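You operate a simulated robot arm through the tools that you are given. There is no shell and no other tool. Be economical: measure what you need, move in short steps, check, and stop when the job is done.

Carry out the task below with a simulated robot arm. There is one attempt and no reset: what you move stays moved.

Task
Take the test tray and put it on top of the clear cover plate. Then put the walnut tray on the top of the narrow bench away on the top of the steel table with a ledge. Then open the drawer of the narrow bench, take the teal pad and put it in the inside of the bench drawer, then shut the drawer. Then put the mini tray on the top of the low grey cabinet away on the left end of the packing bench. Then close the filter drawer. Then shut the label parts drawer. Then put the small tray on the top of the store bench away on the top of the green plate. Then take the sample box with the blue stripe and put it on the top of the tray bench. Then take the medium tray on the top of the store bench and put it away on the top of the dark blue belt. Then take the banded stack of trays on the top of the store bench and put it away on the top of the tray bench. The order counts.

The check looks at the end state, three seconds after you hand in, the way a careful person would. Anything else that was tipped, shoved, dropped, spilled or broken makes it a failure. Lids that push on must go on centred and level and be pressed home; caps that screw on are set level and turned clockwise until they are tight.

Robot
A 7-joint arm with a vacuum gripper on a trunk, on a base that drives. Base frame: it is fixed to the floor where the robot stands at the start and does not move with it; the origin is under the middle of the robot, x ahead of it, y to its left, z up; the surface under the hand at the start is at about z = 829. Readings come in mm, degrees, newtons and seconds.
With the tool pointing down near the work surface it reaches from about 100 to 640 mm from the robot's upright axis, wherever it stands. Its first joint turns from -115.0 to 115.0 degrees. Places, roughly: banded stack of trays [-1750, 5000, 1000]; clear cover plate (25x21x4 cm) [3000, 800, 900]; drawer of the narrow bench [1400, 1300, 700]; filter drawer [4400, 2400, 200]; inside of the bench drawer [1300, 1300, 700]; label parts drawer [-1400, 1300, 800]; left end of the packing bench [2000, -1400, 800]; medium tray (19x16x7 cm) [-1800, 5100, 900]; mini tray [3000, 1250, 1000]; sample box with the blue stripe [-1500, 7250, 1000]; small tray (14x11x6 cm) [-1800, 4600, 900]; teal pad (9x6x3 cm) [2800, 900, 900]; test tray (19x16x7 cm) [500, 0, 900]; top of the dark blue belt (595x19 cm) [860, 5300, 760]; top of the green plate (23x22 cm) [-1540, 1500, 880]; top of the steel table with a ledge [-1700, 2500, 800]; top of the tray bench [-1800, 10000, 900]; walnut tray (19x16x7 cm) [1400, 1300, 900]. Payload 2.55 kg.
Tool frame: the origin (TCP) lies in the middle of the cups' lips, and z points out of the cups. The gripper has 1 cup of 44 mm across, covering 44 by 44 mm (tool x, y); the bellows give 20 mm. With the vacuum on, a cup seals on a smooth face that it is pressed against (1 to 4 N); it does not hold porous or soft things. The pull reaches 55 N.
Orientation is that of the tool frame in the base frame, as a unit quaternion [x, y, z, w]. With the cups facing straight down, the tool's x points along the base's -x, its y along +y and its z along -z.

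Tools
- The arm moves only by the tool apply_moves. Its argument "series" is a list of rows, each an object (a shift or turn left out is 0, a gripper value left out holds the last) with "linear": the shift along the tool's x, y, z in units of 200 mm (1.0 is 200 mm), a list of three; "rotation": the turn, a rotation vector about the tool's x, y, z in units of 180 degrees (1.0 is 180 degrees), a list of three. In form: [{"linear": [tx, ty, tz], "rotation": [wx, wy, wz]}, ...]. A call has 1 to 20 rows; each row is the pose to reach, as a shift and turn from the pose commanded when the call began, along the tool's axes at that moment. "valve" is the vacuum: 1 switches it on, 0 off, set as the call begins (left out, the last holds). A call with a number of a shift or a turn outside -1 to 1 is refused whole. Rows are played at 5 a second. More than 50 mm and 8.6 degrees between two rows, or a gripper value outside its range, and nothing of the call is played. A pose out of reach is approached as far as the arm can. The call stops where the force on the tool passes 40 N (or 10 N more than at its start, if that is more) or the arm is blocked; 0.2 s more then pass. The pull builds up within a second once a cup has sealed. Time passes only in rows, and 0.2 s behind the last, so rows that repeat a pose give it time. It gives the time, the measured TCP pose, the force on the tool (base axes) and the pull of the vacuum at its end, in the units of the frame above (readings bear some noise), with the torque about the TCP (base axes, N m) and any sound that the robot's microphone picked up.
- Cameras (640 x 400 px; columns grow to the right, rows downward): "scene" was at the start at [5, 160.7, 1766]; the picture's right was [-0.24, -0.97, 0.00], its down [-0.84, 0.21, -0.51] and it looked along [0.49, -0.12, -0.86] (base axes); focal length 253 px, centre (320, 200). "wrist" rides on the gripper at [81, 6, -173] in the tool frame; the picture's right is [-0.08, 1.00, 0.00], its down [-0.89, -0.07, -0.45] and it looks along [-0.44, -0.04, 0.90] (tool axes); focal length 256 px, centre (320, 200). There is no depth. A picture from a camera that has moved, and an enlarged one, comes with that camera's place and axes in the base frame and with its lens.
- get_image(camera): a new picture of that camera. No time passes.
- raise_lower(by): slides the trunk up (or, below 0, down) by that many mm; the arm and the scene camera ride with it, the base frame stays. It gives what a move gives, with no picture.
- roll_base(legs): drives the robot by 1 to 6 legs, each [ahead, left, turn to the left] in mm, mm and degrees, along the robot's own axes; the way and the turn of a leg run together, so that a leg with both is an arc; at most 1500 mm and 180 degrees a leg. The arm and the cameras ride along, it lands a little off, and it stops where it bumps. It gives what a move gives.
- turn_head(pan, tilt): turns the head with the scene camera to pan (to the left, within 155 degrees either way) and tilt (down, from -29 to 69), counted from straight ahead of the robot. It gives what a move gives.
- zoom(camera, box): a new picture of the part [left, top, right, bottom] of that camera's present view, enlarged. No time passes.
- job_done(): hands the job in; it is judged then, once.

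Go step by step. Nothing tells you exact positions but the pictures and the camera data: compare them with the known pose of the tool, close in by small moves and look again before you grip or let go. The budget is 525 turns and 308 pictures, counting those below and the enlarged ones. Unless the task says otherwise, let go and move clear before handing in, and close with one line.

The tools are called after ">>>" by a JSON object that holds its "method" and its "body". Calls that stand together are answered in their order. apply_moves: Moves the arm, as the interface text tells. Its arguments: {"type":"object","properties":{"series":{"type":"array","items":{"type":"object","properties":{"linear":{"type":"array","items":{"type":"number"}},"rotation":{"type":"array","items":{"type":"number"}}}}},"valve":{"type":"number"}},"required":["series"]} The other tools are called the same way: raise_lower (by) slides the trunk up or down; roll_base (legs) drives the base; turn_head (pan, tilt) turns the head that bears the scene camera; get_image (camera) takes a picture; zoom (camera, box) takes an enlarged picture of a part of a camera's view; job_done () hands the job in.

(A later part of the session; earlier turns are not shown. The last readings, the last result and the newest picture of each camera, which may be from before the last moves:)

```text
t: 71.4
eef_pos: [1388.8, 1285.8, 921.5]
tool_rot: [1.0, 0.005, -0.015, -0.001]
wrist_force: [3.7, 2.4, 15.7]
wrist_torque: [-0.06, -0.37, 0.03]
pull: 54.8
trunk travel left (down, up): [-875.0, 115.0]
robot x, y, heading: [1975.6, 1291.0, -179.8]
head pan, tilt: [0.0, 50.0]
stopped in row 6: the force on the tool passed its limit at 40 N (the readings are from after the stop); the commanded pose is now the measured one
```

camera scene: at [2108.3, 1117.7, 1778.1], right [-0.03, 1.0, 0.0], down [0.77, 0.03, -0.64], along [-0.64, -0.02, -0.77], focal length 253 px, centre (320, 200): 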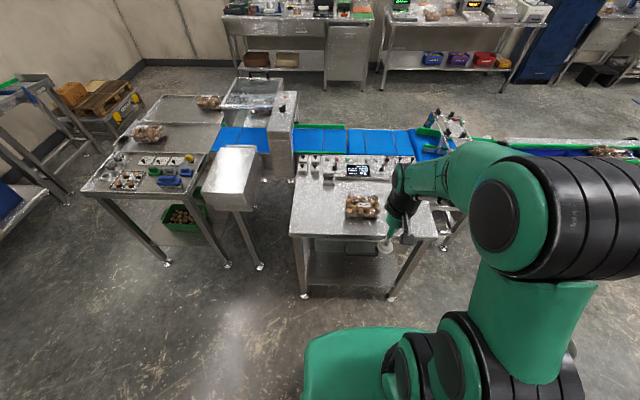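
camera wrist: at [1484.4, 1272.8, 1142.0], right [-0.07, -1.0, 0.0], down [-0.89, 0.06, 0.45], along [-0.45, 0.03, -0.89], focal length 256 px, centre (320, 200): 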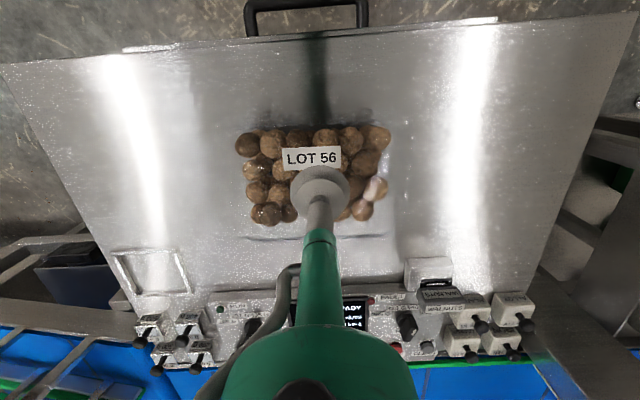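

>>> {"method": "apply_moves", "body": {"series": [{"linear": [0, 0, -0.03]}, {"linear": [0, 0, -0.1]}, {"linear": [0, 0, -0.25]}, {"linear": [0, 0, -0.45]}, {"linear": [0, 0, -0.65]}, {"linear": [0.1, 0, -0.8]}, {"linear": [0.3, 0, -0.9]}, {"linear": [0.5, 0, -1.0]}, {"linear": [0.7, 0, -1.0]}, {"linear": [0.9, 0, -1.0]}, {"linear": [0.9, 0, -1.0]}]}}

>>> {"method": "get_image", "body": {"camera": "wrist"}}

```text
t: 73.8
eef_pos: [1572.9, 1287.1, 1111.2]
tool_rot: [1.0, 0.005, -0.01, 0.0]
wrist_force: [-1.3, -0.5, -6.9]
wrist_torque: [0.01, -0.3, 0.0]
pull: 55.0
trunk travel left (down, up): [-875.0, 115.0]
robot x, y, heading: [1975.0, 1293.4, -179.8]
head pan, tilt: [0.0, 50.0]
```

```text
270 pictures are left
camera wrist: at [1656.1, 1280.4, 1283.1], right [-0.07, -1.0, 0.0], down [-0.88, 0.06, 0.46], along [-0.46, 0.03, -0.89], focal length 256 px, centre (320, 200)
```

wrist: 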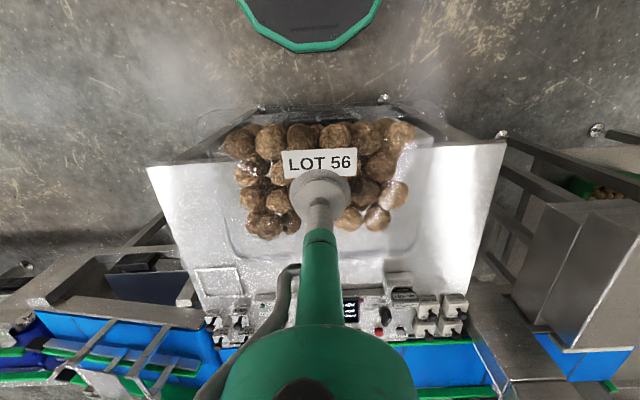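

Walnut tray is held. Driving back round via the right-hand aisle towards the steel table.

>>> {"method": "roll_base", "body": {"legs": [[0, 1000, 0], [0, 940, 0]]}}

```text
t: 83.5
eef_pos: [1566.9, -652.2, 1111.4]
tool_rot: [1.0, 0.001, -0.01, -0.001]
wrist_force: [-0.9, -0.2, -3.2]
wrist_torque: [0.05, 0.11, 0.0]
pull: 55.0
trunk travel left (down, up): [-875.0, 115.0]
robot x, y, heading: [1971.4, -649.5, 179.7]
head pan, tilt: [0.0, 50.0]
```

>>> {"method": "roll_base", "body": {"legs": [[1300, 0, 0], [1280, 0, 0]]}}

>>> {"method": "turn_head", "body": {"pan": -50, "tilt": 30}}

>>> {"method": "get_image", "body": {"camera": "scene"}}

```text
t: 96.3
eef_pos: [-1052.2, -670.1, 1112.9]
tool_rot: [1.0, 0.009, -0.01, 0.001]
wrist_force: [-1.2, 0.7, -5.0]
wrist_torque: [0.04, -0.17, -0.01]
pull: 54.7
trunk travel left (down, up): [-875.0, 115.0]
robot x, y, heading: [-646.7, -660.2, -179.1]
head pan, tilt: [0.0, 50.0]
```

```text
t: 97.5
eef_pos: [-1050.2, -670.0, 1111.8]
tool_rot: [1.0, 0.01, -0.01, 0.0]
wrist_force: [-0.6, -1.0, -3.7]
wrist_torque: [0.02, 0.09, 0.01]
pull: 54.9
trunk travel left (down, up): [-875.0, 115.0]
robot x, y, heading: [-648.4, -663.6, -179.1]
head pan, tilt: [-50.0, 30.0]
```

```text
269 pictures are left
camera scene: at [-643.7, -767.3, 1807.5], right [0.76, 0.65, 0.0], down [0.33, -0.38, -0.87], along [-0.56, 0.66, -0.5], focal length 253 px, centre (320, 200)
```

scene: 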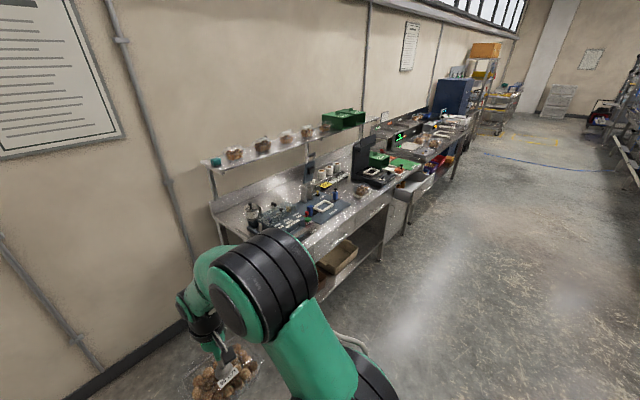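

>>> {"method": "roll_base", "body": {"legs": [[-30, -1300, -0.9], [0, -1250, 0]]}}

>>> {"method": "turn_head", "body": {"pan": -10, "tilt": 45}}

>>> {"method": "get_image", "body": {"camera": "scene"}}

```text
t: 109.8
eef_pos: [-897.0, 1891.9, 1112.9]
tool_rot: [0.999, -0.039, -0.011, 0.0]
wrist_force: [0.5, 0.7, -6.8]
wrist_torque: [-0.06, -0.34, 0.01]
pull: 54.7
trunk travel left (down, up): [-875.0, 115.0]
robot x, y, heading: [-494.3, 1863.3, 175.1]
head pan, tilt: [-50.0, 30.0]
```

```text
t: 110.9
eef_pos: [-896.4, 1890.7, 1112.0]
tool_rot: [0.999, -0.039, -0.01, -0.001]
wrist_force: [-0.3, 0.1, -6.7]
wrist_torque: [-0.04, -0.46, -0.02]
pull: 55.0
trunk travel left (down, up): [-875.0, 115.0]
robot x, y, heading: [-496.0, 1859.2, 175.3]
head pan, tilt: [-10.0, 45.0]
```

```text
268 pictures are left
camera scene: at [-526.9, 1702.5, 1785.0], right [0.26, 0.97, 0.0], down [0.68, -0.18, -0.71], along [-0.68, 0.18, -0.71], focal length 253 px, centre (320, 200)
```

scene: 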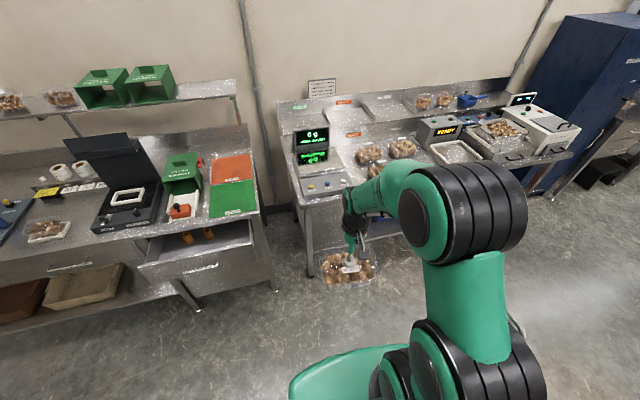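

>>> {"method": "roll_base", "body": {"legs": [[0, -350, 4.7]]}}

>>> {"method": "turn_head", "body": {"pan": 20, "tilt": 40}}

>>> {"method": "get_image", "body": {"camera": "scene"}}

>>> {"method": "get_image", "body": {"camera": "wrist"}}

```text
t: 113.1
eef_pos: [-882.6, 2205.2, 1111.4]
tool_rot: [1.0, 0.004, -0.01, 0.0]
wrist_force: [-0.7, -0.2, -8.0]
wrist_torque: [0.0, -0.48, 0.0]
pull: 55.1
trunk travel left (down, up): [-875.0, 115.0]
robot x, y, heading: [-475.3, 2212.3, -180.1]
head pan, tilt: [-10.0, 45.0]
```

```text
t: 114.1
eef_pos: [-882.6, 2205.8, 1111.0]
tool_rot: [1.0, 0.004, -0.01, 0.001]
wrist_force: [-1.0, 0.6, -3.5]
wrist_torque: [-0.01, 0.14, 0.0]
pull: 54.7
trunk travel left (down, up): [-875.0, 115.0]
robot x, y, heading: [-476.5, 2212.3, -180.0]
head pan, tilt: [20.0, 40.0]
```

```text
267 pictures are left
camera scene: at [-498.3, 2005.7, 1792.2], right [-0.34, 0.94, 0.0], down [0.6, 0.22, -0.77], along [-0.72, -0.26, -0.64], focal length 253 px, centre (320, 200)
```

scene: 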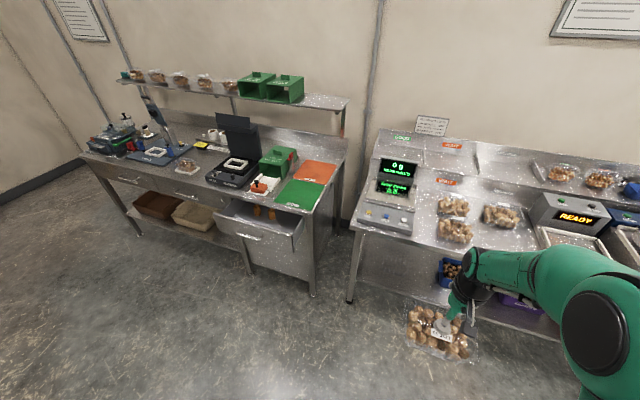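

```text
266 pictures are left
camera wrist: at [-798.5, 2199.8, 1283.3], right [-0.07, -1.0, 0.0], down [-0.88, 0.06, 0.46], along [-0.46, 0.03, -0.89], focal length 256 px, centre (320, 200)
```

wrist: 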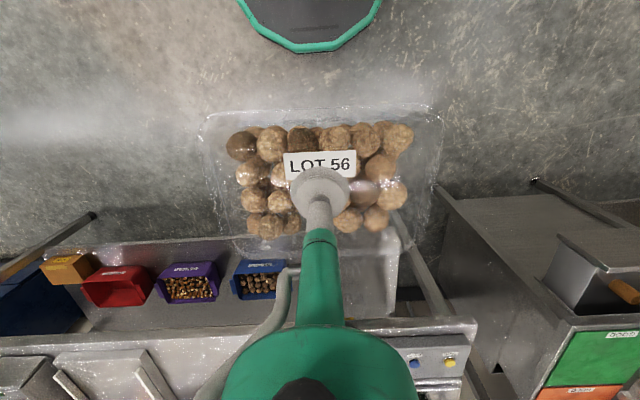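

>>> {"method": "turn_head", "body": {"pan": -8, "tilt": 40}}

>>> {"method": "get_image", "body": {"camera": "scene"}}

>>> {"method": "zoom", "body": {"camera": "scene", "box": [200, 60, 520, 260]}}

```text
t: 115.0
eef_pos: [-882.3, 2205.1, 1111.7]
tool_rot: [1.0, 0.004, -0.01, 0.0]
wrist_force: [-2.1, -0.1, -6.8]
wrist_torque: [0.0, -0.3, 0.02]
pull: 54.6
trunk travel left (down, up): [-875.0, 115.0]
robot x, y, heading: [-477.9, 2209.9, -179.7]
head pan, tilt: [-8.0, 40.0]
```

```text
265 pictures are left
camera scene: at [-502.7, 2046.4, 1792.2], right [0.14, 0.99, 0.0], down [0.64, -0.09, -0.77], along [-0.76, 0.1, -0.64], focal length 253 px, centre (320, 200)
```

scene: 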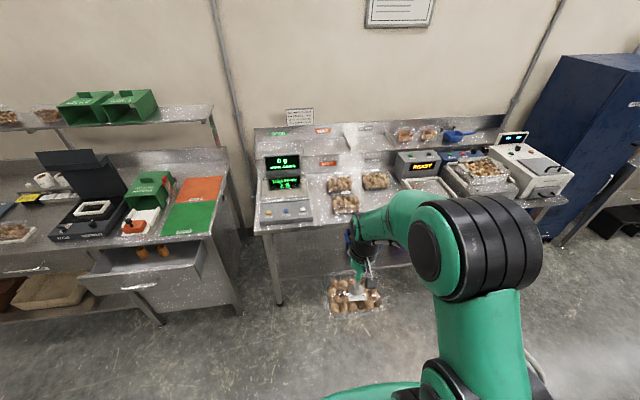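

```text
2.00 times, centred on (360, 160) of scene
camera zoom: at [-502.7, 2046.4, 1792.2], right [0.14, 0.99, 0.0], down [0.64, -0.09, -0.77], along [-0.76, 0.1, -0.64], focal length 506 px, centre (240, 280)
```

zoom: 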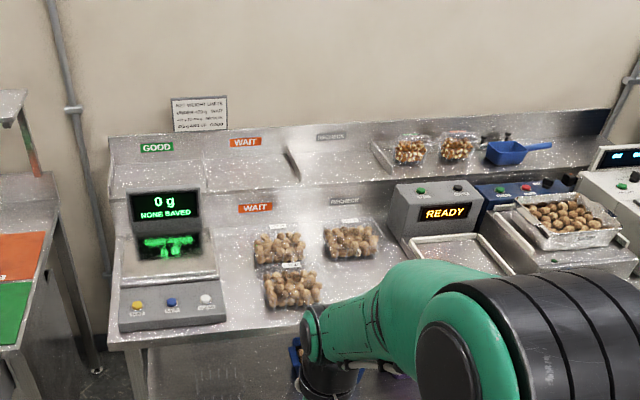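

The table has free space in front of the right of the three trays, about (-1545, 2615). I'll approach.

>>> {"method": "roll_base", "body": {"legs": [[0, -370, 0], [440, 0, 0]]}}

>>> {"method": "get_image", "body": {"camera": "wrist"}}

>>> {"method": "turn_head", "body": {"pan": 0, "tilt": 55}}

>>> {"method": "get_image", "body": {"camera": "scene"}}

```text
t: 119.6
eef_pos: [-1323.4, 2555.3, 1113.0]
tool_rot: [1.0, 0.014, -0.011, 0.0]
wrist_force: [1.2, 1.2, -6.5]
wrist_torque: [0.03, -0.25, 0.01]
pull: 55.3
trunk travel left (down, up): [-875.0, 115.0]
robot x, y, heading: [-919.5, 2572.8, -178.7]
head pan, tilt: [-8.0, 40.0]
```

```text
263 pictures are left
camera wrist: at [-1238.6, 2551.1, 1283.3], right [-0.05, -1.0, 0.0], down [-0.89, 0.04, 0.46], along [-0.46, 0.02, -0.89], focal length 256 px, centre (320, 200)
```

wrist: 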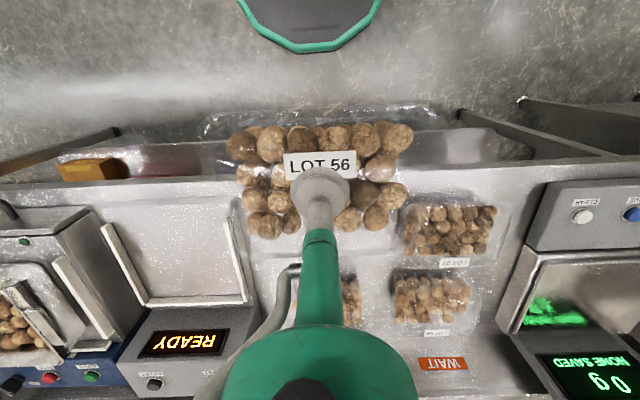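

```text
t: 120.4
eef_pos: [-1322.5, 2556.3, 1111.7]
tool_rot: [1.0, 0.015, -0.01, 0.0]
wrist_force: [0.8, 0.3, -2.9]
wrist_torque: [-0.01, 0.24, -0.01]
pull: 54.1
trunk travel left (down, up): [-875.0, 115.0]
robot x, y, heading: [-920.3, 2569.3, -178.8]
head pan, tilt: [0.0, 55.0]
```

```text
262 pictures are left
camera scene: at [-926.7, 2392.8, 1771.6], right [-0.02, 1.0, 0.0], down [0.82, 0.02, -0.57], along [-0.57, -0.01, -0.82], focal length 253 px, centre (320, 200)
```

scene: 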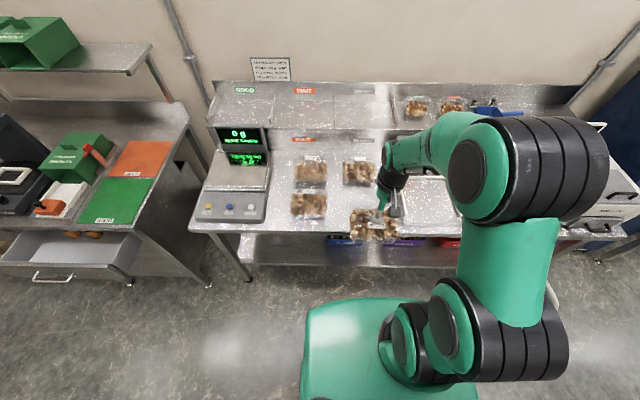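

Free strip about x −1432…−1635, y 2400…2747, table top z≈815. Target (-1530, 2570).

>>> {"method": "apply_moves", "body": {"series": [{"linear": [-0.22, -0.02, 0.05], "rotation": [0, 0, 0]}, {"linear": [-0.44, -0.04, 0.1]}, {"linear": [-0.66, -0.06, 0.15]}, {"linear": [-0.88, -0.08, 0.2]}, {"linear": [-1.0, -0.1, 0.35]}, {"linear": [-1.0, -0.1, 0.55]}, {"linear": [-1.0, -0.1, 0.7]}, {"linear": [-1.0, -0.1, 0.7]}]}}

>>> {"method": "get_image", "body": {"camera": "wrist"}}

>>> {"method": "zoom", "body": {"camera": "scene", "box": [270, 100, 490, 250]}}

```text
t: 122.2
eef_pos: [-1522.6, 2568.1, 976.6]
tool_rot: [1.0, 0.014, -0.011, 0.0]
wrist_force: [-0.6, -0.3, -3.9]
wrist_torque: [-0.01, 0.06, -0.01]
pull: 54.5
trunk travel left (down, up): [-875.0, 115.0]
robot x, y, heading: [-917.1, 2571.0, -178.5]
head pan, tilt: [0.0, 55.0]
```

```text
261 pictures are left
camera wrist: at [-1439.0, 2564.6, 1148.2], right [-0.05, -1.0, 0.0], down [-0.88, 0.04, 0.46], along [-0.46, 0.02, -0.89], focal length 256 px, centre (320, 200)
```

wrist: 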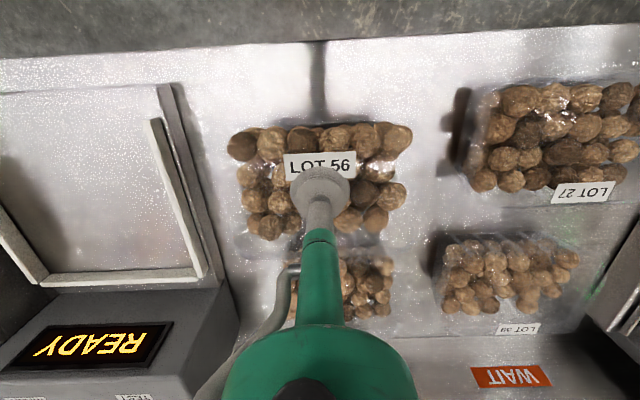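

```text
2.67 times, centred on (380, 175) of scene
camera zoom: at [-926.3, 2392.7, 1771.5], right [-0.02, 1.0, 0.0], down [0.82, 0.02, -0.57], along [-0.57, -0.01, -0.82], focal length 674 px, centre (160, 267)
```

zoom: 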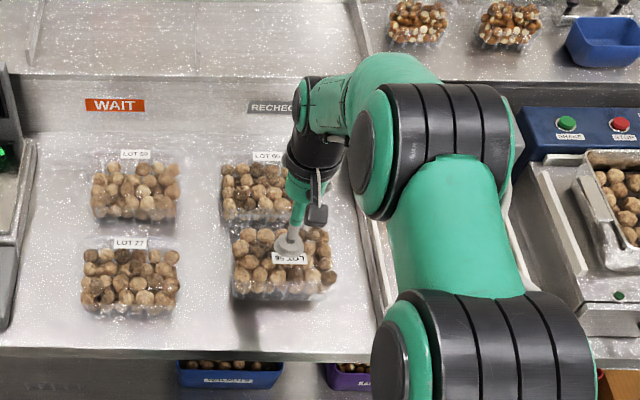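

Clear all round. Lowering to the table.

>>> {"method": "apply_moves", "body": {"series": [{"linear": [-0.045, 0, 0.15]}, {"linear": [-0.045, 0, 0.28]}, {"linear": [-0.045, 0, 0.34]}, {"linear": [-0.045, 0, 0.37]}, {"linear": [-0.045, 0, 0.39]}, {"linear": [-0.045, 0, 0.4]}, {"linear": [-0.045, 0, 0.41]}]}}

```text
t: 122.9
eef_pos: [-1551.4, 2567.7, 931.5]
tool_rot: [0.999, 0.016, -0.031, 0.0]
wrist_force: [1.6, -2.2, 16.3]
wrist_torque: [0.01, -1.2, 0.38]
pull: 54.5
trunk travel left (down, up): [-875.0, 115.0]
robot x, y, heading: [-917.9, 2567.4, -179.0]
head pan, tilt: [0.0, 55.0]
stopped in row 3: the force on the tool passed its limit at 43 N (the readings are from after the stop); the commanded pose is now the measured one
```

It touched earlier than expected; looking before doing anything.

>>> {"method": "get_image", "body": {"camera": "wrist"}}

>>> {"method": "zoom", "body": {"camera": "scene", "box": [300, 130, 460, 240]}}

```text
259 pictures are left
camera wrist: at [-1459.5, 2564.4, 1099.2], right [-0.05, -1.0, 0.0], down [-0.87, 0.04, 0.5], along [-0.5, 0.02, -0.87], focal length 256 px, centre (320, 200)
```

wrist: 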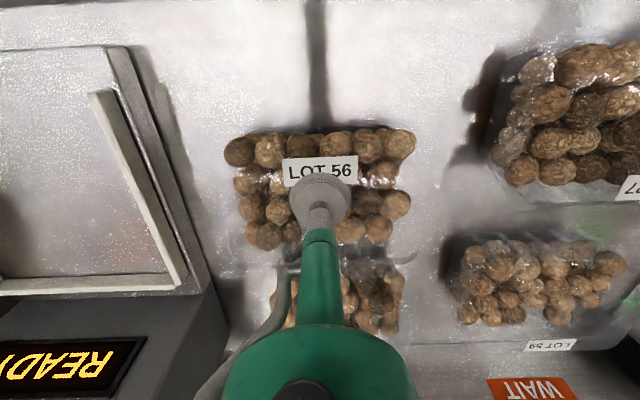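

```text
3.64 times, centred on (380, 185) of scene
camera zoom: at [-925.4, 2392.6, 1771.7], right [-0.02, 1.0, 0.0], down [0.82, 0.02, -0.57], along [-0.57, -0.01, -0.82], focal length 919 px, centre (102, 254)
```

zoom: 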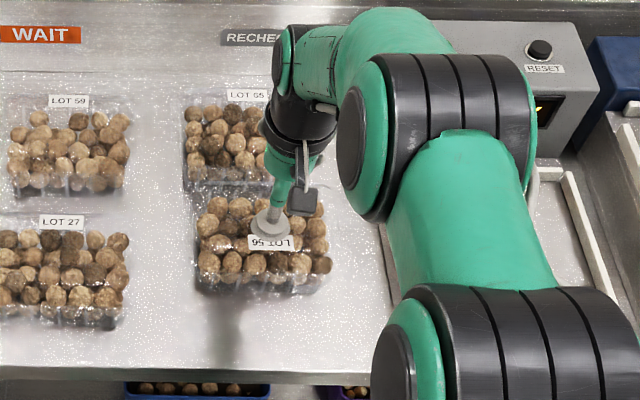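

The table is evidently higher than I estimated (~850), so the tray simply reached it, slightly pitched and pushed 20 mm forward. I'll lift 10 mm, level, shift back, and set down gently.

>>> {"method": "apply_moves", "body": {"series": [{"linear": [0, 0, -0.03]}, {"linear": [0.03, 0, -0.08], "rotation": [0, 0.007, 0]}, {"linear": [0.07, 0, -0.08], "rotation": [0, 0.0137, 0]}, {"linear": [0.07, 0, -0.08], "rotation": [0, 0.0137, 0]}, {"linear": [0.07, 0, -0.08], "rotation": [0, 0.0137, 0]}]}}

>>> {"method": "get_image", "body": {"camera": "wrist"}}

```text
t: 124.1
eef_pos: [-1532.5, 2570.6, 940.7]
tool_rot: [1.0, 0.014, -0.003, -0.001]
wrist_force: [-0.6, 0.1, -6.0]
wrist_torque: [0.0, -0.16, -0.04]
pull: 55.1
trunk travel left (down, up): [-875.0, 115.0]
robot x, y, heading: [-916.7, 2569.5, -178.7]
head pan, tilt: [0.0, 55.0]
```

```text
257 pictures are left
camera wrist: at [-1450.0, 2565.2, 1113.4], right [-0.05, -1.0, 0.0], down [-0.89, 0.04, 0.45], along [-0.45, 0.02, -0.89], focal length 256 px, centre (320, 200)
```

wrist: 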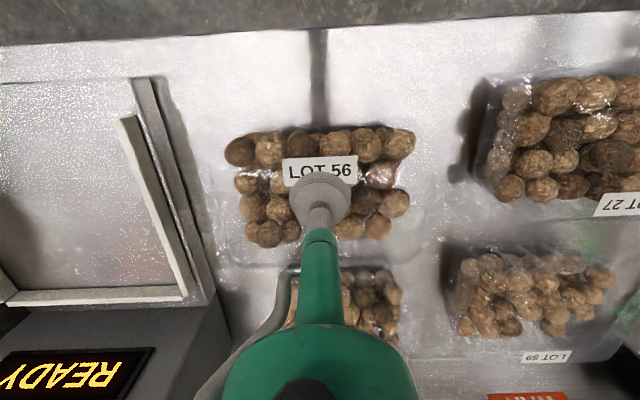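

>>> {"method": "apply_moves", "body": {"series": [{"linear": [0.05, 0, 0]}, {"linear": [0.05, 0, 0.02]}, {"linear": [0.05, 0, 0.035]}, {"linear": [0.05, 0, 0.05]}]}}

```text
t: 125.1
eef_pos: [-1523.7, 2568.6, 931.7]
tool_rot: [1.0, 0.016, -0.004, -0.001]
wrist_force: [2.2, -0.8, 1.4]
wrist_torque: [-0.03, 0.11, 0.04]
pull: 55.1
trunk travel left (down, up): [-875.0, 115.0]
robot x, y, heading: [-918.0, 2573.7, -178.5]
head pan, tilt: [0.0, 55.0]
```

>>> {"method": "apply_moves", "body": {"series": [{"linear": [0, 0, 0.015]}, {"linear": [0, 0, 0.025]}, {"linear": [0, 0, 0.025]}]}}

```text
t: 125.9
eef_pos: [-1521.1, 2569.1, 928.7]
tool_rot: [1.0, 0.016, -0.007, 0.0]
wrist_force: [0.8, -0.9, 19.0]
wrist_torque: [-0.02, -0.41, -0.01]
pull: 54.4
trunk travel left (down, up): [-875.0, 115.0]
robot x, y, heading: [-918.7, 2564.7, -178.7]
head pan, tilt: [0.0, 55.0]
```

>>> {"method": "apply_moves", "body": {"series": [{"linear": [0, 0, 0]}, {"linear": [0, 0, 0]}, {"linear": [0, 0, 0]}, {"linear": [0, 0, 0]}, {"linear": [0, 0, -0.02]}, {"linear": [0, 0, -0.06]}, {"linear": [0, 0, -0.15]}, {"linear": [0, 0, -0.35]}, {"linear": [0.1, 0, -0.55]}, {"linear": [0.3, 0, -0.65]}, {"linear": [0.5, 0, -0.7]}, {"linear": [0.7, 0, -0.8]}], "valve": 0}}

>>> {"method": "get_image", "body": {"camera": "wrist"}}

>>> {"method": "zoom", "body": {"camera": "scene", "box": [270, 100, 490, 250]}}

```text
t: 128.5
eef_pos: [-1376.8, 2570.8, 1084.8]
tool_rot: [1.0, 0.015, -0.005, -0.002]
wrist_force: [-0.5, 0.0, -0.6]
wrist_torque: [0.0, 0.0, 0.01]
pull: 0.0
trunk travel left (down, up): [-875.0, 115.0]
robot x, y, heading: [-915.6, 2569.8, -178.6]
head pan, tilt: [0.0, 55.0]
```

```text
256 pictures are left
camera wrist: at [-1294.9, 2567.2, 1257.1], right [-0.05, -1.0, 0.0], down [-0.89, 0.04, 0.45], along [-0.45, 0.02, -0.89], focal length 256 px, centre (320, 200)
```

wrist: 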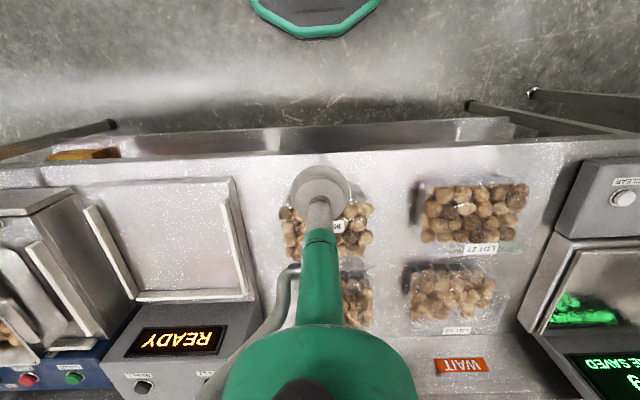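

```text
2.67 times, centred on (380, 175) of scene
camera zoom: at [-922.8, 2392.7, 1771.5], right [-0.02, 1.0, 0.0], down [0.82, 0.02, -0.58], along [-0.57, -0.01, -0.82], focal length 674 px, centre (160, 267)
```

zoom: 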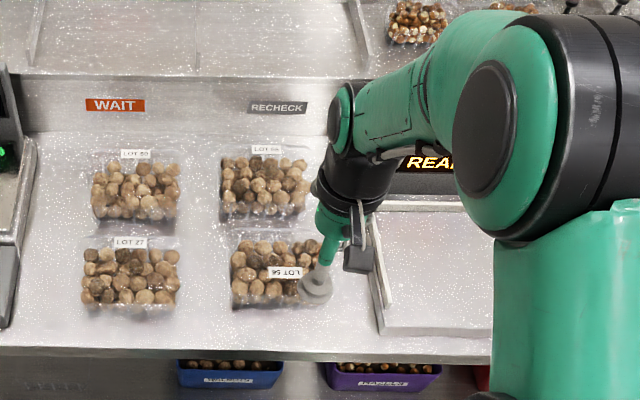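

Walnut tray placed cleanly. Now back to the narrow bench to open its drawer, the same way round.

>>> {"method": "roll_base", "body": {"legs": [[-360, 0, -1.3], [0, 1300, 0], [0, 1300, 0]]}}

```text
t: 143.2
eef_pos: [-945.2, -53.9, 1084.5]
tool_rot: [1.0, 0.028, -0.003, -0.001]
wrist_force: [0.1, 0.2, 1.1]
wrist_torque: [0.02, -0.02, -0.01]
pull: 0.1
trunk travel left (down, up): [-875.0, 115.0]
robot x, y, heading: [-483.7, -46.3, -177.3]
head pan, tilt: [0.0, 55.0]
```

>>> {"method": "roll_base", "body": {"legs": [[0, 610, -2.7], [-1280, 0, 0]]}}

```text
t: 152.8
eef_pos: [369.6, -633.9, 1083.9]
tool_rot: [1.0, 0.008, -0.004, 0.0]
wrist_force: [0.8, -0.3, 0.3]
wrist_torque: [0.03, -0.02, 0.0]
pull: 0.0
trunk travel left (down, up): [-875.0, 115.0]
robot x, y, heading: [828.0, -641.8, -179.6]
head pan, tilt: [0.0, 55.0]
```

>>> {"method": "roll_base", "body": {"legs": [[-1290, 0, -0.4], [0, -970, 0], [0, -965, 0]]}}

>>> {"method": "turn_head", "body": {"pan": 0, "tilt": 50}}

>>> {"method": "get_image", "body": {"camera": "scene"}}

```text
t: 168.6
eef_pos: [1634.4, 1354.6, 1085.0]
tool_rot: [1.0, -0.003, -0.003, -0.001]
wrist_force: [-0.4, 0.4, 0.2]
wrist_torque: [-0.02, 0.0, -0.02]
pull: 0.0
trunk travel left (down, up): [-875.0, 115.0]
robot x, y, heading: [2097.9, 1334.1, 179.2]
head pan, tilt: [0.0, 55.0]
```

```text
t: 169.3
eef_pos: [1634.1, 1355.1, 1083.6]
tool_rot: [1.0, -0.003, -0.003, -0.001]
wrist_force: [-0.5, 0.2, 0.3]
wrist_torque: [0.02, 0.01, -0.01]
pull: 0.0
trunk travel left (down, up): [-875.0, 115.0]
robot x, y, heading: [2095.8, 1334.7, 179.0]
head pan, tilt: [0.0, 50.0]
```

```text
254 pictures are left
camera scene: at [2075.7, 1159.9, 1778.0], right [0.01, 1.0, 0.0], down [0.77, -0.01, -0.64], along [-0.64, 0.01, -0.77], focal length 253 px, centre (320, 200)
```

scene: 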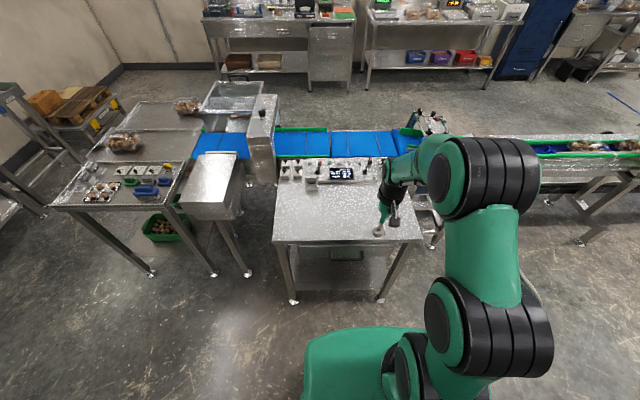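

I'll lower the trunk to see the drawer front and bring the hand to its level.

>>> {"method": "raise_lower", "body": {"by": -350}}

>>> {"method": "turn_head", "body": {"pan": 10, "tilt": 45}}

>>> {"method": "get_image", "body": {"camera": "scene"}}

```text
t: 172.7
eef_pos: [1633.6, 1355.1, 733.2]
tool_rot: [1.0, -0.003, -0.004, -0.001]
wrist_force: [0.1, -0.6, -0.1]
wrist_torque: [0.01, -0.04, -0.02]
pull: 0.0
trunk travel left (down, up): [-525.0, 465.0]
robot x, y, heading: [2095.1, 1339.8, 179.2]
head pan, tilt: [0.0, 50.0]
```

```text
t: 173.4
eef_pos: [1632.5, 1355.8, 733.8]
tool_rot: [1.0, -0.004, -0.004, -0.001]
wrist_force: [0.5, 0.2, -1.2]
wrist_torque: [0.01, 0.0, -0.01]
pull: 0.1
trunk travel left (down, up): [-525.0, 465.0]
robot x, y, heading: [2093.2, 1336.6, 179.1]
head pan, tilt: [10.0, 45.0]
```

```text
253 pictures are left
camera scene: at [2072.4, 1145.8, 1434.9], right [-0.16, 0.99, 0.0], down [0.7, 0.11, -0.71], along [-0.7, -0.11, -0.71], focal length 253 px, centre (320, 200)
```

scene: 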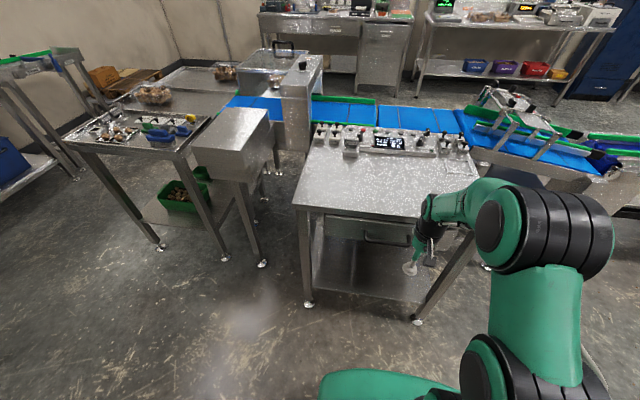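

>>> {"method": "zoom", "body": {"camera": "scene", "box": [280, 180, 480, 320]}}

>>> {"method": "get_image", "body": {"camera": "wrist"}}

```text
2.86 times, centred on (380, 250) of scene
camera zoom: at [2072.4, 1145.8, 1434.9], right [-0.16, 0.99, 0.0], down [0.7, 0.11, -0.71], along [-0.7, -0.11, -0.71], focal length 722 px, centre (149, 57)
```

zoom: 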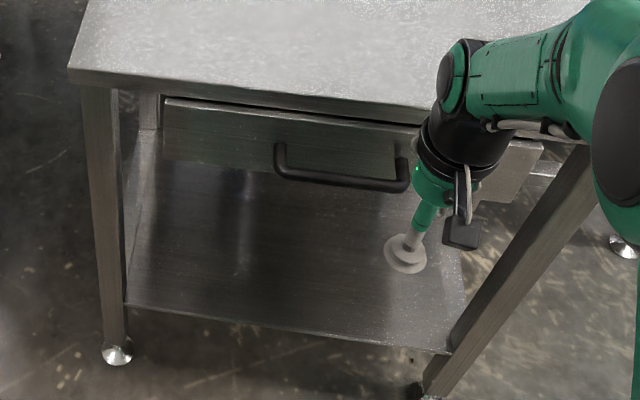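

```text
251 pictures are left
camera wrist: at [1715.6, 1348.0, 906.3], right [-0.09, -1.0, 0.0], down [-0.89, 0.08, 0.45], along [-0.45, 0.04, -0.89], focal length 256 px, centre (320, 200)
```

wrist: 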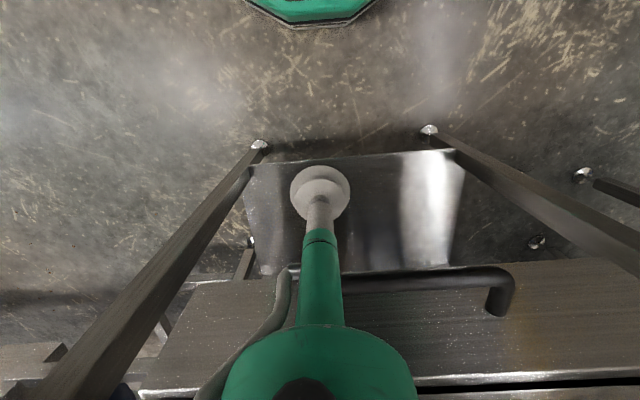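

The drawer front spans about y 1077–1510, z 700–794, with the handle in the middle. I'll use suction on the left part of the face near (1520, 1145, 747). First I'll align the base and turn the tool horizontal.

>>> {"method": "roll_base", "body": {"legs": [[-90, 170, 0.9]]}}

>>> {"method": "apply_moves", "body": {"series": [{"linear": [0, 0, 0], "rotation": [0, -0.045, 0]}, {"linear": [0, 0, 0], "rotation": [0, -0.09, 0]}, {"linear": [0, 0, 0], "rotation": [0, -0.135, 0]}, {"linear": [0, 0, 0], "rotation": [0, -0.18, 0]}, {"linear": [0, 0, 0], "rotation": [0, -0.225, 0]}, {"linear": [0, 0, 0], "rotation": [0, -0.27, 0]}, {"linear": [0, 0, 0], "rotation": [0, -0.315, 0]}, {"linear": [0, 0, 0], "rotation": [0, -0.36, 0]}, {"linear": [0, 0, 0], "rotation": [0, -0.405, 0]}, {"linear": [0, 0, 0], "rotation": [0, -0.45, 0]}, {"linear": [0, 0, 0], "rotation": [0, -0.495, 0]}]}}

>>> {"method": "get_image", "body": {"camera": "wrist"}}

>>> {"method": "get_image", "body": {"camera": "scene"}}

```text
t: 175.0
eef_pos: [1723.9, 1176.7, 734.2]
tool_rot: [1.0, 0.001, -0.003, 0.0]
wrist_force: [-0.4, 0.3, 0.6]
wrist_torque: [0.02, -0.01, -0.02]
pull: 0.1
trunk travel left (down, up): [-525.0, 465.0]
robot x, y, heading: [2185.2, 1162.0, 179.9]
head pan, tilt: [10.0, 45.0]
```

```text
t: 177.4
eef_pos: [1724.6, 1177.4, 733.7]
tool_rot: [0.71, 0.002, -0.704, 0.001]
wrist_force: [0.4, -0.5, -1.0]
wrist_torque: [0.03, 0.0, 0.0]
pull: 0.0
out of reach, approached as far as the arm can: row 4
trunk travel left (down, up): [-525.0, 465.0]
robot x, y, heading: [2185.1, 1162.4, 179.6]
head pan, tilt: [10.0, 45.0]
```

```text
250 pictures are left
camera wrist: at [1898.1, 1172.2, 655.1], right [0.0, -1.0, 0.08], down [0.44, 0.07, 0.9], along [-0.9, 0.03, 0.44], focal length 256 px, centre (320, 200)
```

wrist: 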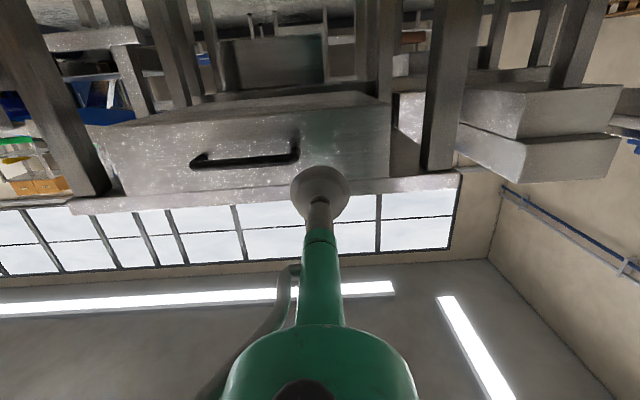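

```text
249 pictures are left
camera scene: at [2164.3, 972.0, 1435.0], right [-0.17, 0.99, 0.0], down [0.7, 0.12, -0.71], along [-0.7, -0.12, -0.71], focal length 253 px, centre (320, 200)
```

scene: 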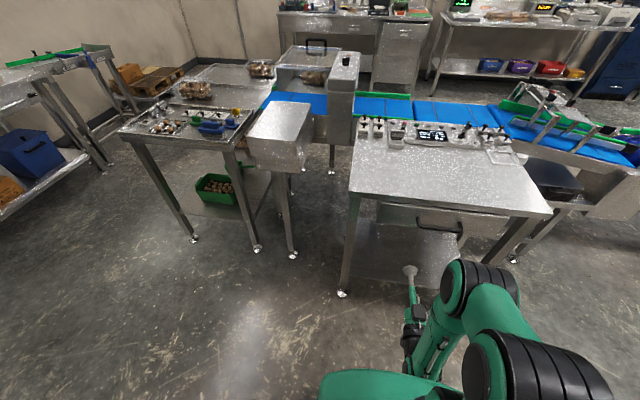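

Tool is horizontal and facing the drawer. Moving to just in front of the face at (1570, 1143, 750).

>>> {"method": "apply_moves", "body": {"series": [{"linear": [-0.04, 0.08, 0.2]}, {"linear": [-0.08, 0.17, 0.4]}, {"linear": [-0.08, 0.17, 0.6]}, {"linear": [-0.08, 0.17, 0.77]}, {"linear": [-0.08, 0.17, 0.77]}]}}

>>> {"method": "get_image", "body": {"camera": "wrist"}}

>>> {"method": "zoom", "body": {"camera": "scene", "box": [330, 160, 550, 310]}}

```text
t: 178.6
eef_pos: [1569.0, 1143.9, 747.2]
tool_rot: [0.711, 0.001, -0.704, 0.0]
wrist_force: [0.0, 0.0, 0.2]
wrist_torque: [0.04, 0.01, -0.03]
pull: 0.0
trunk travel left (down, up): [-525.0, 465.0]
robot x, y, heading: [2186.9, 1161.8, 179.8]
head pan, tilt: [10.0, 45.0]
```

```text
248 pictures are left
camera wrist: at [1742.4, 1138.8, 668.4], right [0.0, -1.0, 0.08], down [0.44, 0.07, 0.9], along [-0.9, 0.03, 0.44], focal length 256 px, centre (320, 200)
```

wrist: 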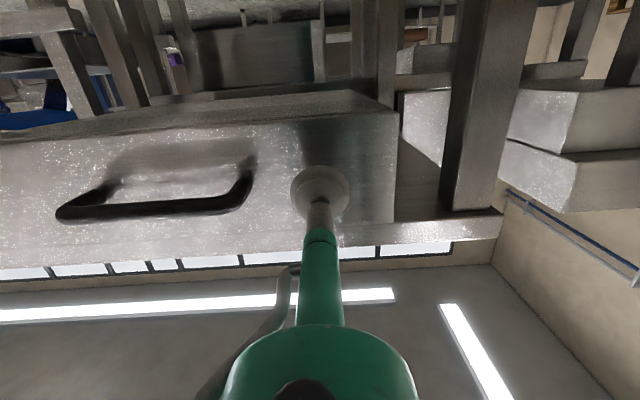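

```text
2.67 times, centred on (440, 235) of scene
camera zoom: at [2164.7, 971.9, 1435.0], right [-0.17, 0.99, 0.0], down [0.7, 0.12, -0.71], along [-0.7, -0.12, -0.71], focal length 674 px, centre (0, 107)
```

zoom: 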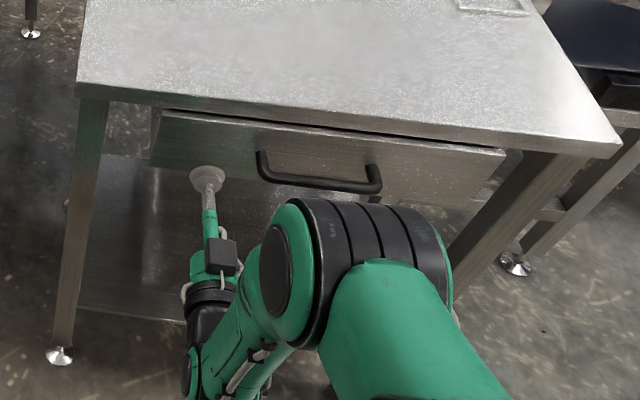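

>>> {"method": "apply_moves", "body": {"series": [{"linear": [0, 0, 0.08]}, {"linear": [0, 0, 0.13]}, {"linear": [0, 0, 0.16]}, {"linear": [0, 0, 0.18]}, {"linear": [0, 0, 0.2]}, {"linear": [0, 0, 0.22]}, {"linear": [0, 0, 0.24]}, {"linear": [0, 0, 0.26]}, {"linear": [0, 0, 0.28]}, {"linear": [0, 0, 0.28]}], "valve": 1}}

```text
t: 180.6
eef_pos: [1521.0, 1144.0, 749.2]
tool_rot: [0.709, 0.001, -0.705, 0.0]
wrist_force: [20.2, 0.4, 11.3]
wrist_torque: [-0.11, 0.1, -0.08]
pull: 55.2
trunk travel left (down, up): [-525.0, 465.0]
robot x, y, heading: [2189.0, 1163.9, 180.1]
head pan, tilt: [10.0, 45.0]
stopped in row 10: the force on the tool passed its limit at 42 N (the readings are from after the stop); the commanded pose is now the measured one
```

Sealed on the drawer face. Pulling it open slowly.

>>> {"method": "apply_moves", "body": {"series": [{"linear": [0, 0, -0.05]}, {"linear": [0, 0, -0.12]}, {"linear": [0, 0, -0.2]}, {"linear": [0, 0, -0.3]}, {"linear": [0, 0, -0.4]}, {"linear": [0, 0, -0.5]}, {"linear": [0, 0, -0.6]}, {"linear": [0, 0, -0.7]}, {"linear": [0, 0, -0.8]}, {"linear": [0, 0, -0.9]}, {"linear": [0, 0, -1.0]}, {"linear": [0, 0, -1.0]}]}}

>>> {"method": "get_image", "body": {"camera": "scene"}}

```text
t: 183.2
eef_pos: [1718.5, 1143.0, 749.1]
tool_rot: [0.711, 0.002, -0.703, 0.002]
wrist_force: [1.1, -3.2, 14.2]
wrist_torque: [-0.15, 0.1, -0.13]
pull: 54.4
trunk travel left (down, up): [-525.0, 465.0]
robot x, y, heading: [2186.6, 1163.2, 179.9]
head pan, tilt: [10.0, 45.0]
```

```text
246 pictures are left
camera scene: at [2167.6, 971.5, 1434.9], right [-0.17, 0.99, 0.0], down [0.7, 0.12, -0.71], along [-0.7, -0.12, -0.71], focal length 253 px, centre (320, 200)
```

scene: 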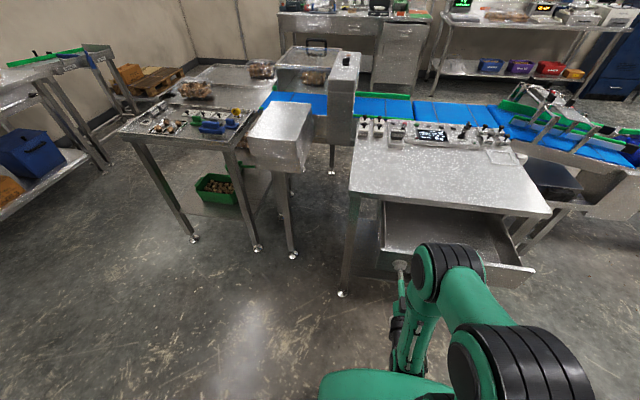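

Drawer opened about 200 mm. Release and back off.

>>> {"method": "apply_moves", "body": {"series": [{"linear": [0, 0, 0]}, {"linear": [0, 0, 0]}, {"linear": [0, 0, 0]}, {"linear": [0, 0, 0]}, {"linear": [0, 0, -0.05]}, {"linear": [0, 0, -0.15]}], "valve": 0}}

>>> {"method": "roll_base", "body": {"legs": [[-150, 0, 0]]}}

>>> {"method": "get_image", "body": {"camera": "scene"}}

```text
t: 184.6
eef_pos: [1730.5, 1141.2, 763.3]
tool_rot: [-0.693, 0.003, 0.721, -0.004]
wrist_force: [0.4, -0.1, -0.3]
wrist_torque: [-0.04, 0.0, -0.02]
pull: 0.1
trunk travel left (down, up): [-525.0, 465.0]
robot x, y, heading: [2186.5, 1158.4, 179.7]
head pan, tilt: [10.0, 45.0]
```

```text
t: 186.0
eef_pos: [1880.2, 1138.9, 764.2]
tool_rot: [-0.693, 0.002, 0.721, -0.003]
wrist_force: [0.4, 0.4, -1.0]
wrist_torque: [0.04, -0.03, -0.01]
pull: 0.1
trunk travel left (down, up): [-525.0, 465.0]
robot x, y, heading: [2335.0, 1158.3, 179.9]
head pan, tilt: [10.0, 45.0]
```

```text
245 pictures are left
camera scene: at [2315.2, 971.3, 1435.0], right [-0.17, 0.99, 0.0], down [0.7, 0.12, -0.71], along [-0.7, -0.12, -0.71], focal length 253 px, centre (320, 200)
```

scene: 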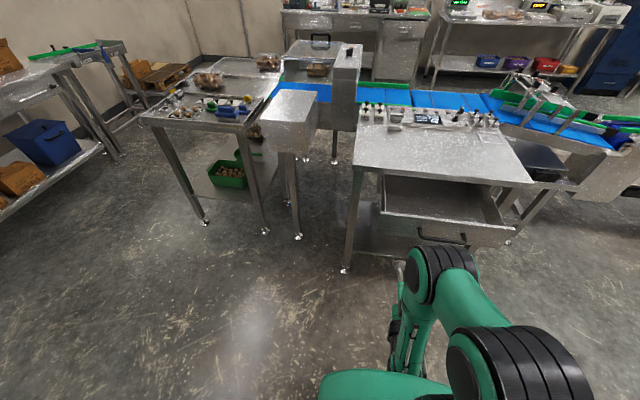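

Now return the tool to vertical, raise the trunk, and turn to the grey cabinet for the teal pad.

>>> {"method": "apply_moves", "body": {"series": [{"linear": [0, 0, 0], "rotation": [0, 0.045, 0]}, {"linear": [0, 0, 0], "rotation": [0, 0.09, 0]}, {"linear": [0, 0, 0], "rotation": [0, 0.135, 0]}, {"linear": [0, 0, 0], "rotation": [0, 0.18, 0]}, {"linear": [0, 0, 0], "rotation": [0, 0.225, 0]}, {"linear": [0, 0, 0], "rotation": [0, 0.27, 0]}, {"linear": [0, 0, 0], "rotation": [0, 0.315, 0]}, {"linear": [0, 0, 0], "rotation": [0, 0.36, 0]}, {"linear": [0, 0, 0], "rotation": [0, 0.405, 0]}, {"linear": [0, 0, 0], "rotation": [0, 0.45, 0]}, {"linear": [0, 0, 0], "rotation": [0, 0.495, 0]}, {"linear": [0, 0, 0], "rotation": [0, 0.512, 0]}]}}

>>> {"method": "raise_lower", "body": {"by": 350}}

>>> {"method": "roll_base", "body": {"legs": [[130, 300, 0], [0, 0, 180]]}}

```text
t: 188.6
eef_pos: [1879.6, 1138.2, 761.4]
tool_rot: [1.0, 0.002, 0.001, 0.003]
wrist_force: [-0.3, 0.0, 0.3]
wrist_torque: [-0.03, -0.02, 0.02]
pull: 0.0
trunk travel left (down, up): [-525.0, 465.0]
robot x, y, heading: [2334.1, 1161.5, 179.7]
head pan, tilt: [10.0, 45.0]
```

```text
t: 192.0
eef_pos: [1879.7, 1137.6, 1112.0]
tool_rot: [1.0, 0.002, 0.0, 0.004]
wrist_force: [-0.6, -0.3, -0.2]
wrist_torque: [0.0, 0.02, 0.02]
pull: 0.0
trunk travel left (down, up): [-875.0, 115.0]
robot x, y, heading: [2337.7, 1164.6, 179.8]
head pan, tilt: [10.0, 45.0]
```

```text
t: 201.7
eef_pos: [2652.7, 932.5, 1112.9]
tool_rot: [-0.042, 0.999, 0.003, 0.0]
wrist_force: [-0.5, 0.4, -0.1]
wrist_torque: [0.01, -0.03, -0.02]
pull: 0.1
trunk travel left (down, up): [-875.0, 115.0]
robot x, y, heading: [2204.3, 872.0, 4.2]
head pan, tilt: [10.0, 45.0]
```

>>> {"method": "roll_base", "body": {"legs": [[60, 60, -4.2]]}}

>>> {"method": "get_image", "body": {"camera": "wrist"}}

```text
t: 202.8
eef_pos: [2716.3, 960.9, 1112.8]
tool_rot: [-0.005, 1.0, 0.003, 0.0]
wrist_force: [-0.6, -0.6, 0.4]
wrist_torque: [-0.04, 0.05, 0.05]
pull: 0.1
trunk travel left (down, up): [-875.0, 115.0]
robot x, y, heading: [2258.0, 938.0, 0.6]
head pan, tilt: [10.0, 45.0]
```

```text
244 pictures are left
camera wrist: at [2635.6, 966.3, 1285.5], right [0.07, 1.0, 0.01], down [0.89, -0.06, 0.45], along [0.44, -0.02, -0.9], focal length 256 px, centre (320, 200)
```

wrist: 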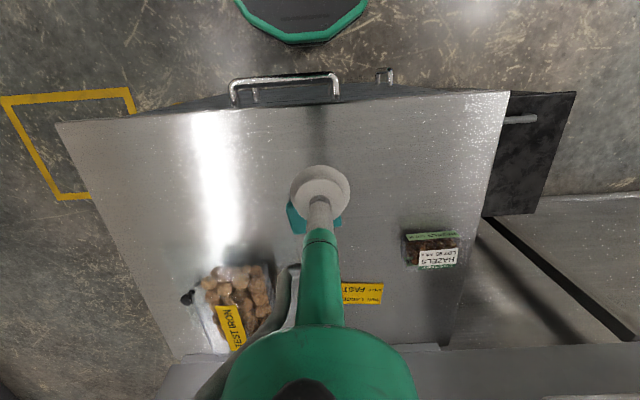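

>>> {"method": "apply_moves", "body": {"series": [{"linear": [-0.15, -0.02, 0.1]}, {"linear": [-0.3, -0.04, 0.2]}, {"linear": [-0.45, -0.06, 0.3]}, {"linear": [-0.6, -0.075, 0.45]}, {"linear": [-0.62, -0.075, 0.64]}, {"linear": [-0.62, -0.075, 0.64]}]}}

>>> {"method": "get_image", "body": {"camera": "wrist"}}

>>> {"method": "turn_head", "body": {"pan": 0, "tilt": 60}}

>>> {"method": "zoom", "body": {"camera": "scene", "box": [240, 60, 440, 210]}}

```text
t: 204.2
eef_pos: [2838.9, 950.4, 983.1]
tool_rot: [-0.006, 1.0, 0.004, 0.001]
wrist_force: [0.2, -0.2, 0.0]
wrist_torque: [-0.03, -0.02, 0.02]
pull: 0.0
trunk travel left (down, up): [-875.0, 115.0]
robot x, y, heading: [2265.6, 931.5, 0.7]
head pan, tilt: [10.0, 45.0]
```

```text
243 pictures are left
camera wrist: at [2757.9, 954.6, 1155.7], right [0.07, 1.0, 0.01], down [0.89, -0.06, 0.45], along [0.45, -0.02, -0.9], focal length 256 px, centre (320, 200)
```

wrist: 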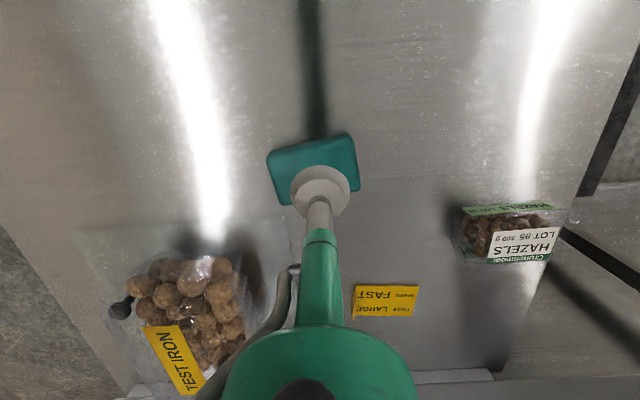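

```text
t: 204.9
eef_pos: [2839.2, 950.9, 983.6]
tool_rot: [-0.006, 1.0, 0.004, 0.0]
wrist_force: [-0.1, 0.2, -0.4]
wrist_torque: [-0.01, -0.01, 0.01]
pull: 0.0
trunk travel left (down, up): [-875.0, 115.0]
robot x, y, heading: [2260.1, 933.4, 0.5]
head pan, tilt: [0.0, 60.0]
```

```text
2.67 times, centred on (340, 135) of scene
camera zoom: at [2266.2, 1109.9, 1765.5], right [0.01, -1.0, 0.0], down [-0.87, -0.01, -0.5], along [0.5, 0.0, -0.87], focal length 674 px, centre (267, 373)
```

zoom: 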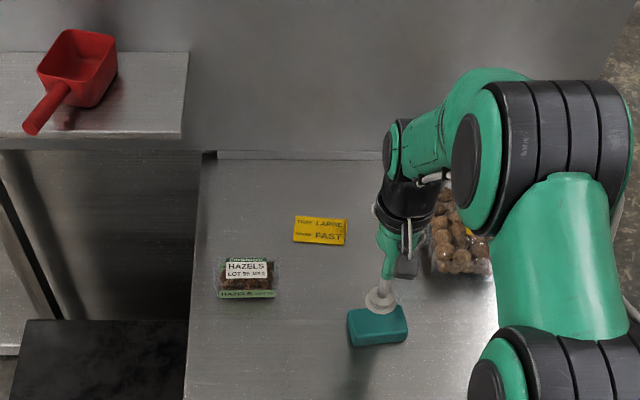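

>>> {"method": "apply_moves", "body": {"series": [{"linear": [-0.02, -0.025, 0.12]}, {"linear": [-0.02, -0.025, 0.22]}, {"linear": [-0.02, -0.025, 0.25]}, {"linear": [-0.02, -0.025, 0.27]}, {"linear": [-0.02, -0.025, 0.285]}, {"linear": [-0.02, -0.025, 0.3]}, {"linear": [-0.02, -0.025, 0.3]}], "valve": 1}}

```text
t: 206.6
eef_pos: [2844.3, 944.0, 926.2]
tool_rot: [-0.007, 1.0, 0.003, 0.002]
wrist_force: [-1.8, 0.2, 14.6]
wrist_torque: [-0.28, 0.18, 0.0]
pull: 54.5
trunk travel left (down, up): [-875.0, 115.0]
robot x, y, heading: [2261.5, 934.6, 0.6]
head pan, tilt: [0.0, 60.0]
```

Sealed on the pad. Lifting it.

>>> {"method": "apply_moves", "body": {"series": [{"linear": [0, 0, -0.05]}, {"linear": [0, 0, -0.15]}, {"linear": [0, 0, -0.35]}, {"linear": [0.1, 0, -0.55]}, {"linear": [0.3, 0, -0.65]}, {"linear": [0.5, 0, -0.7]}, {"linear": [0.7, 0, -0.8]}, {"linear": [0.7, 0, -0.8]}]}}

>>> {"method": "get_image", "body": {"camera": "wrist"}}

```text
t: 208.3
eef_pos: [2703.4, 941.3, 1082.7]
tool_rot: [-0.006, 1.0, 0.004, -0.001]
wrist_force: [0.6, 0.7, -0.1]
wrist_torque: [-0.02, 0.04, -0.02]
pull: 54.7
trunk travel left (down, up): [-875.0, 115.0]
robot x, y, heading: [2258.4, 934.2, 0.3]
head pan, tilt: [0.0, 60.0]
```

```text
241 pictures are left
camera wrist: at [2622.5, 945.7, 1256.0], right [0.07, 1.0, 0.01], down [0.89, -0.06, 0.44], along [0.44, -0.02, -0.9], focal length 256 px, centre (320, 200)
```

wrist: 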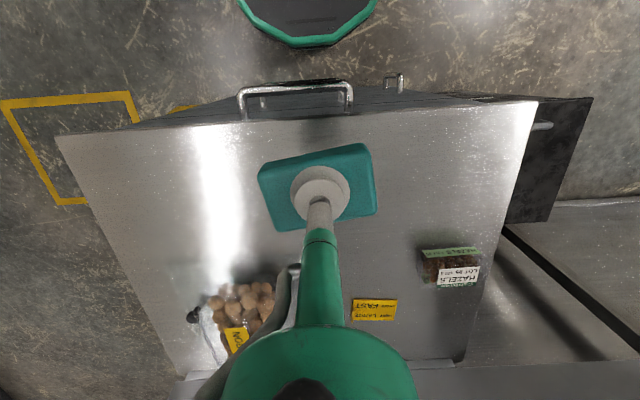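

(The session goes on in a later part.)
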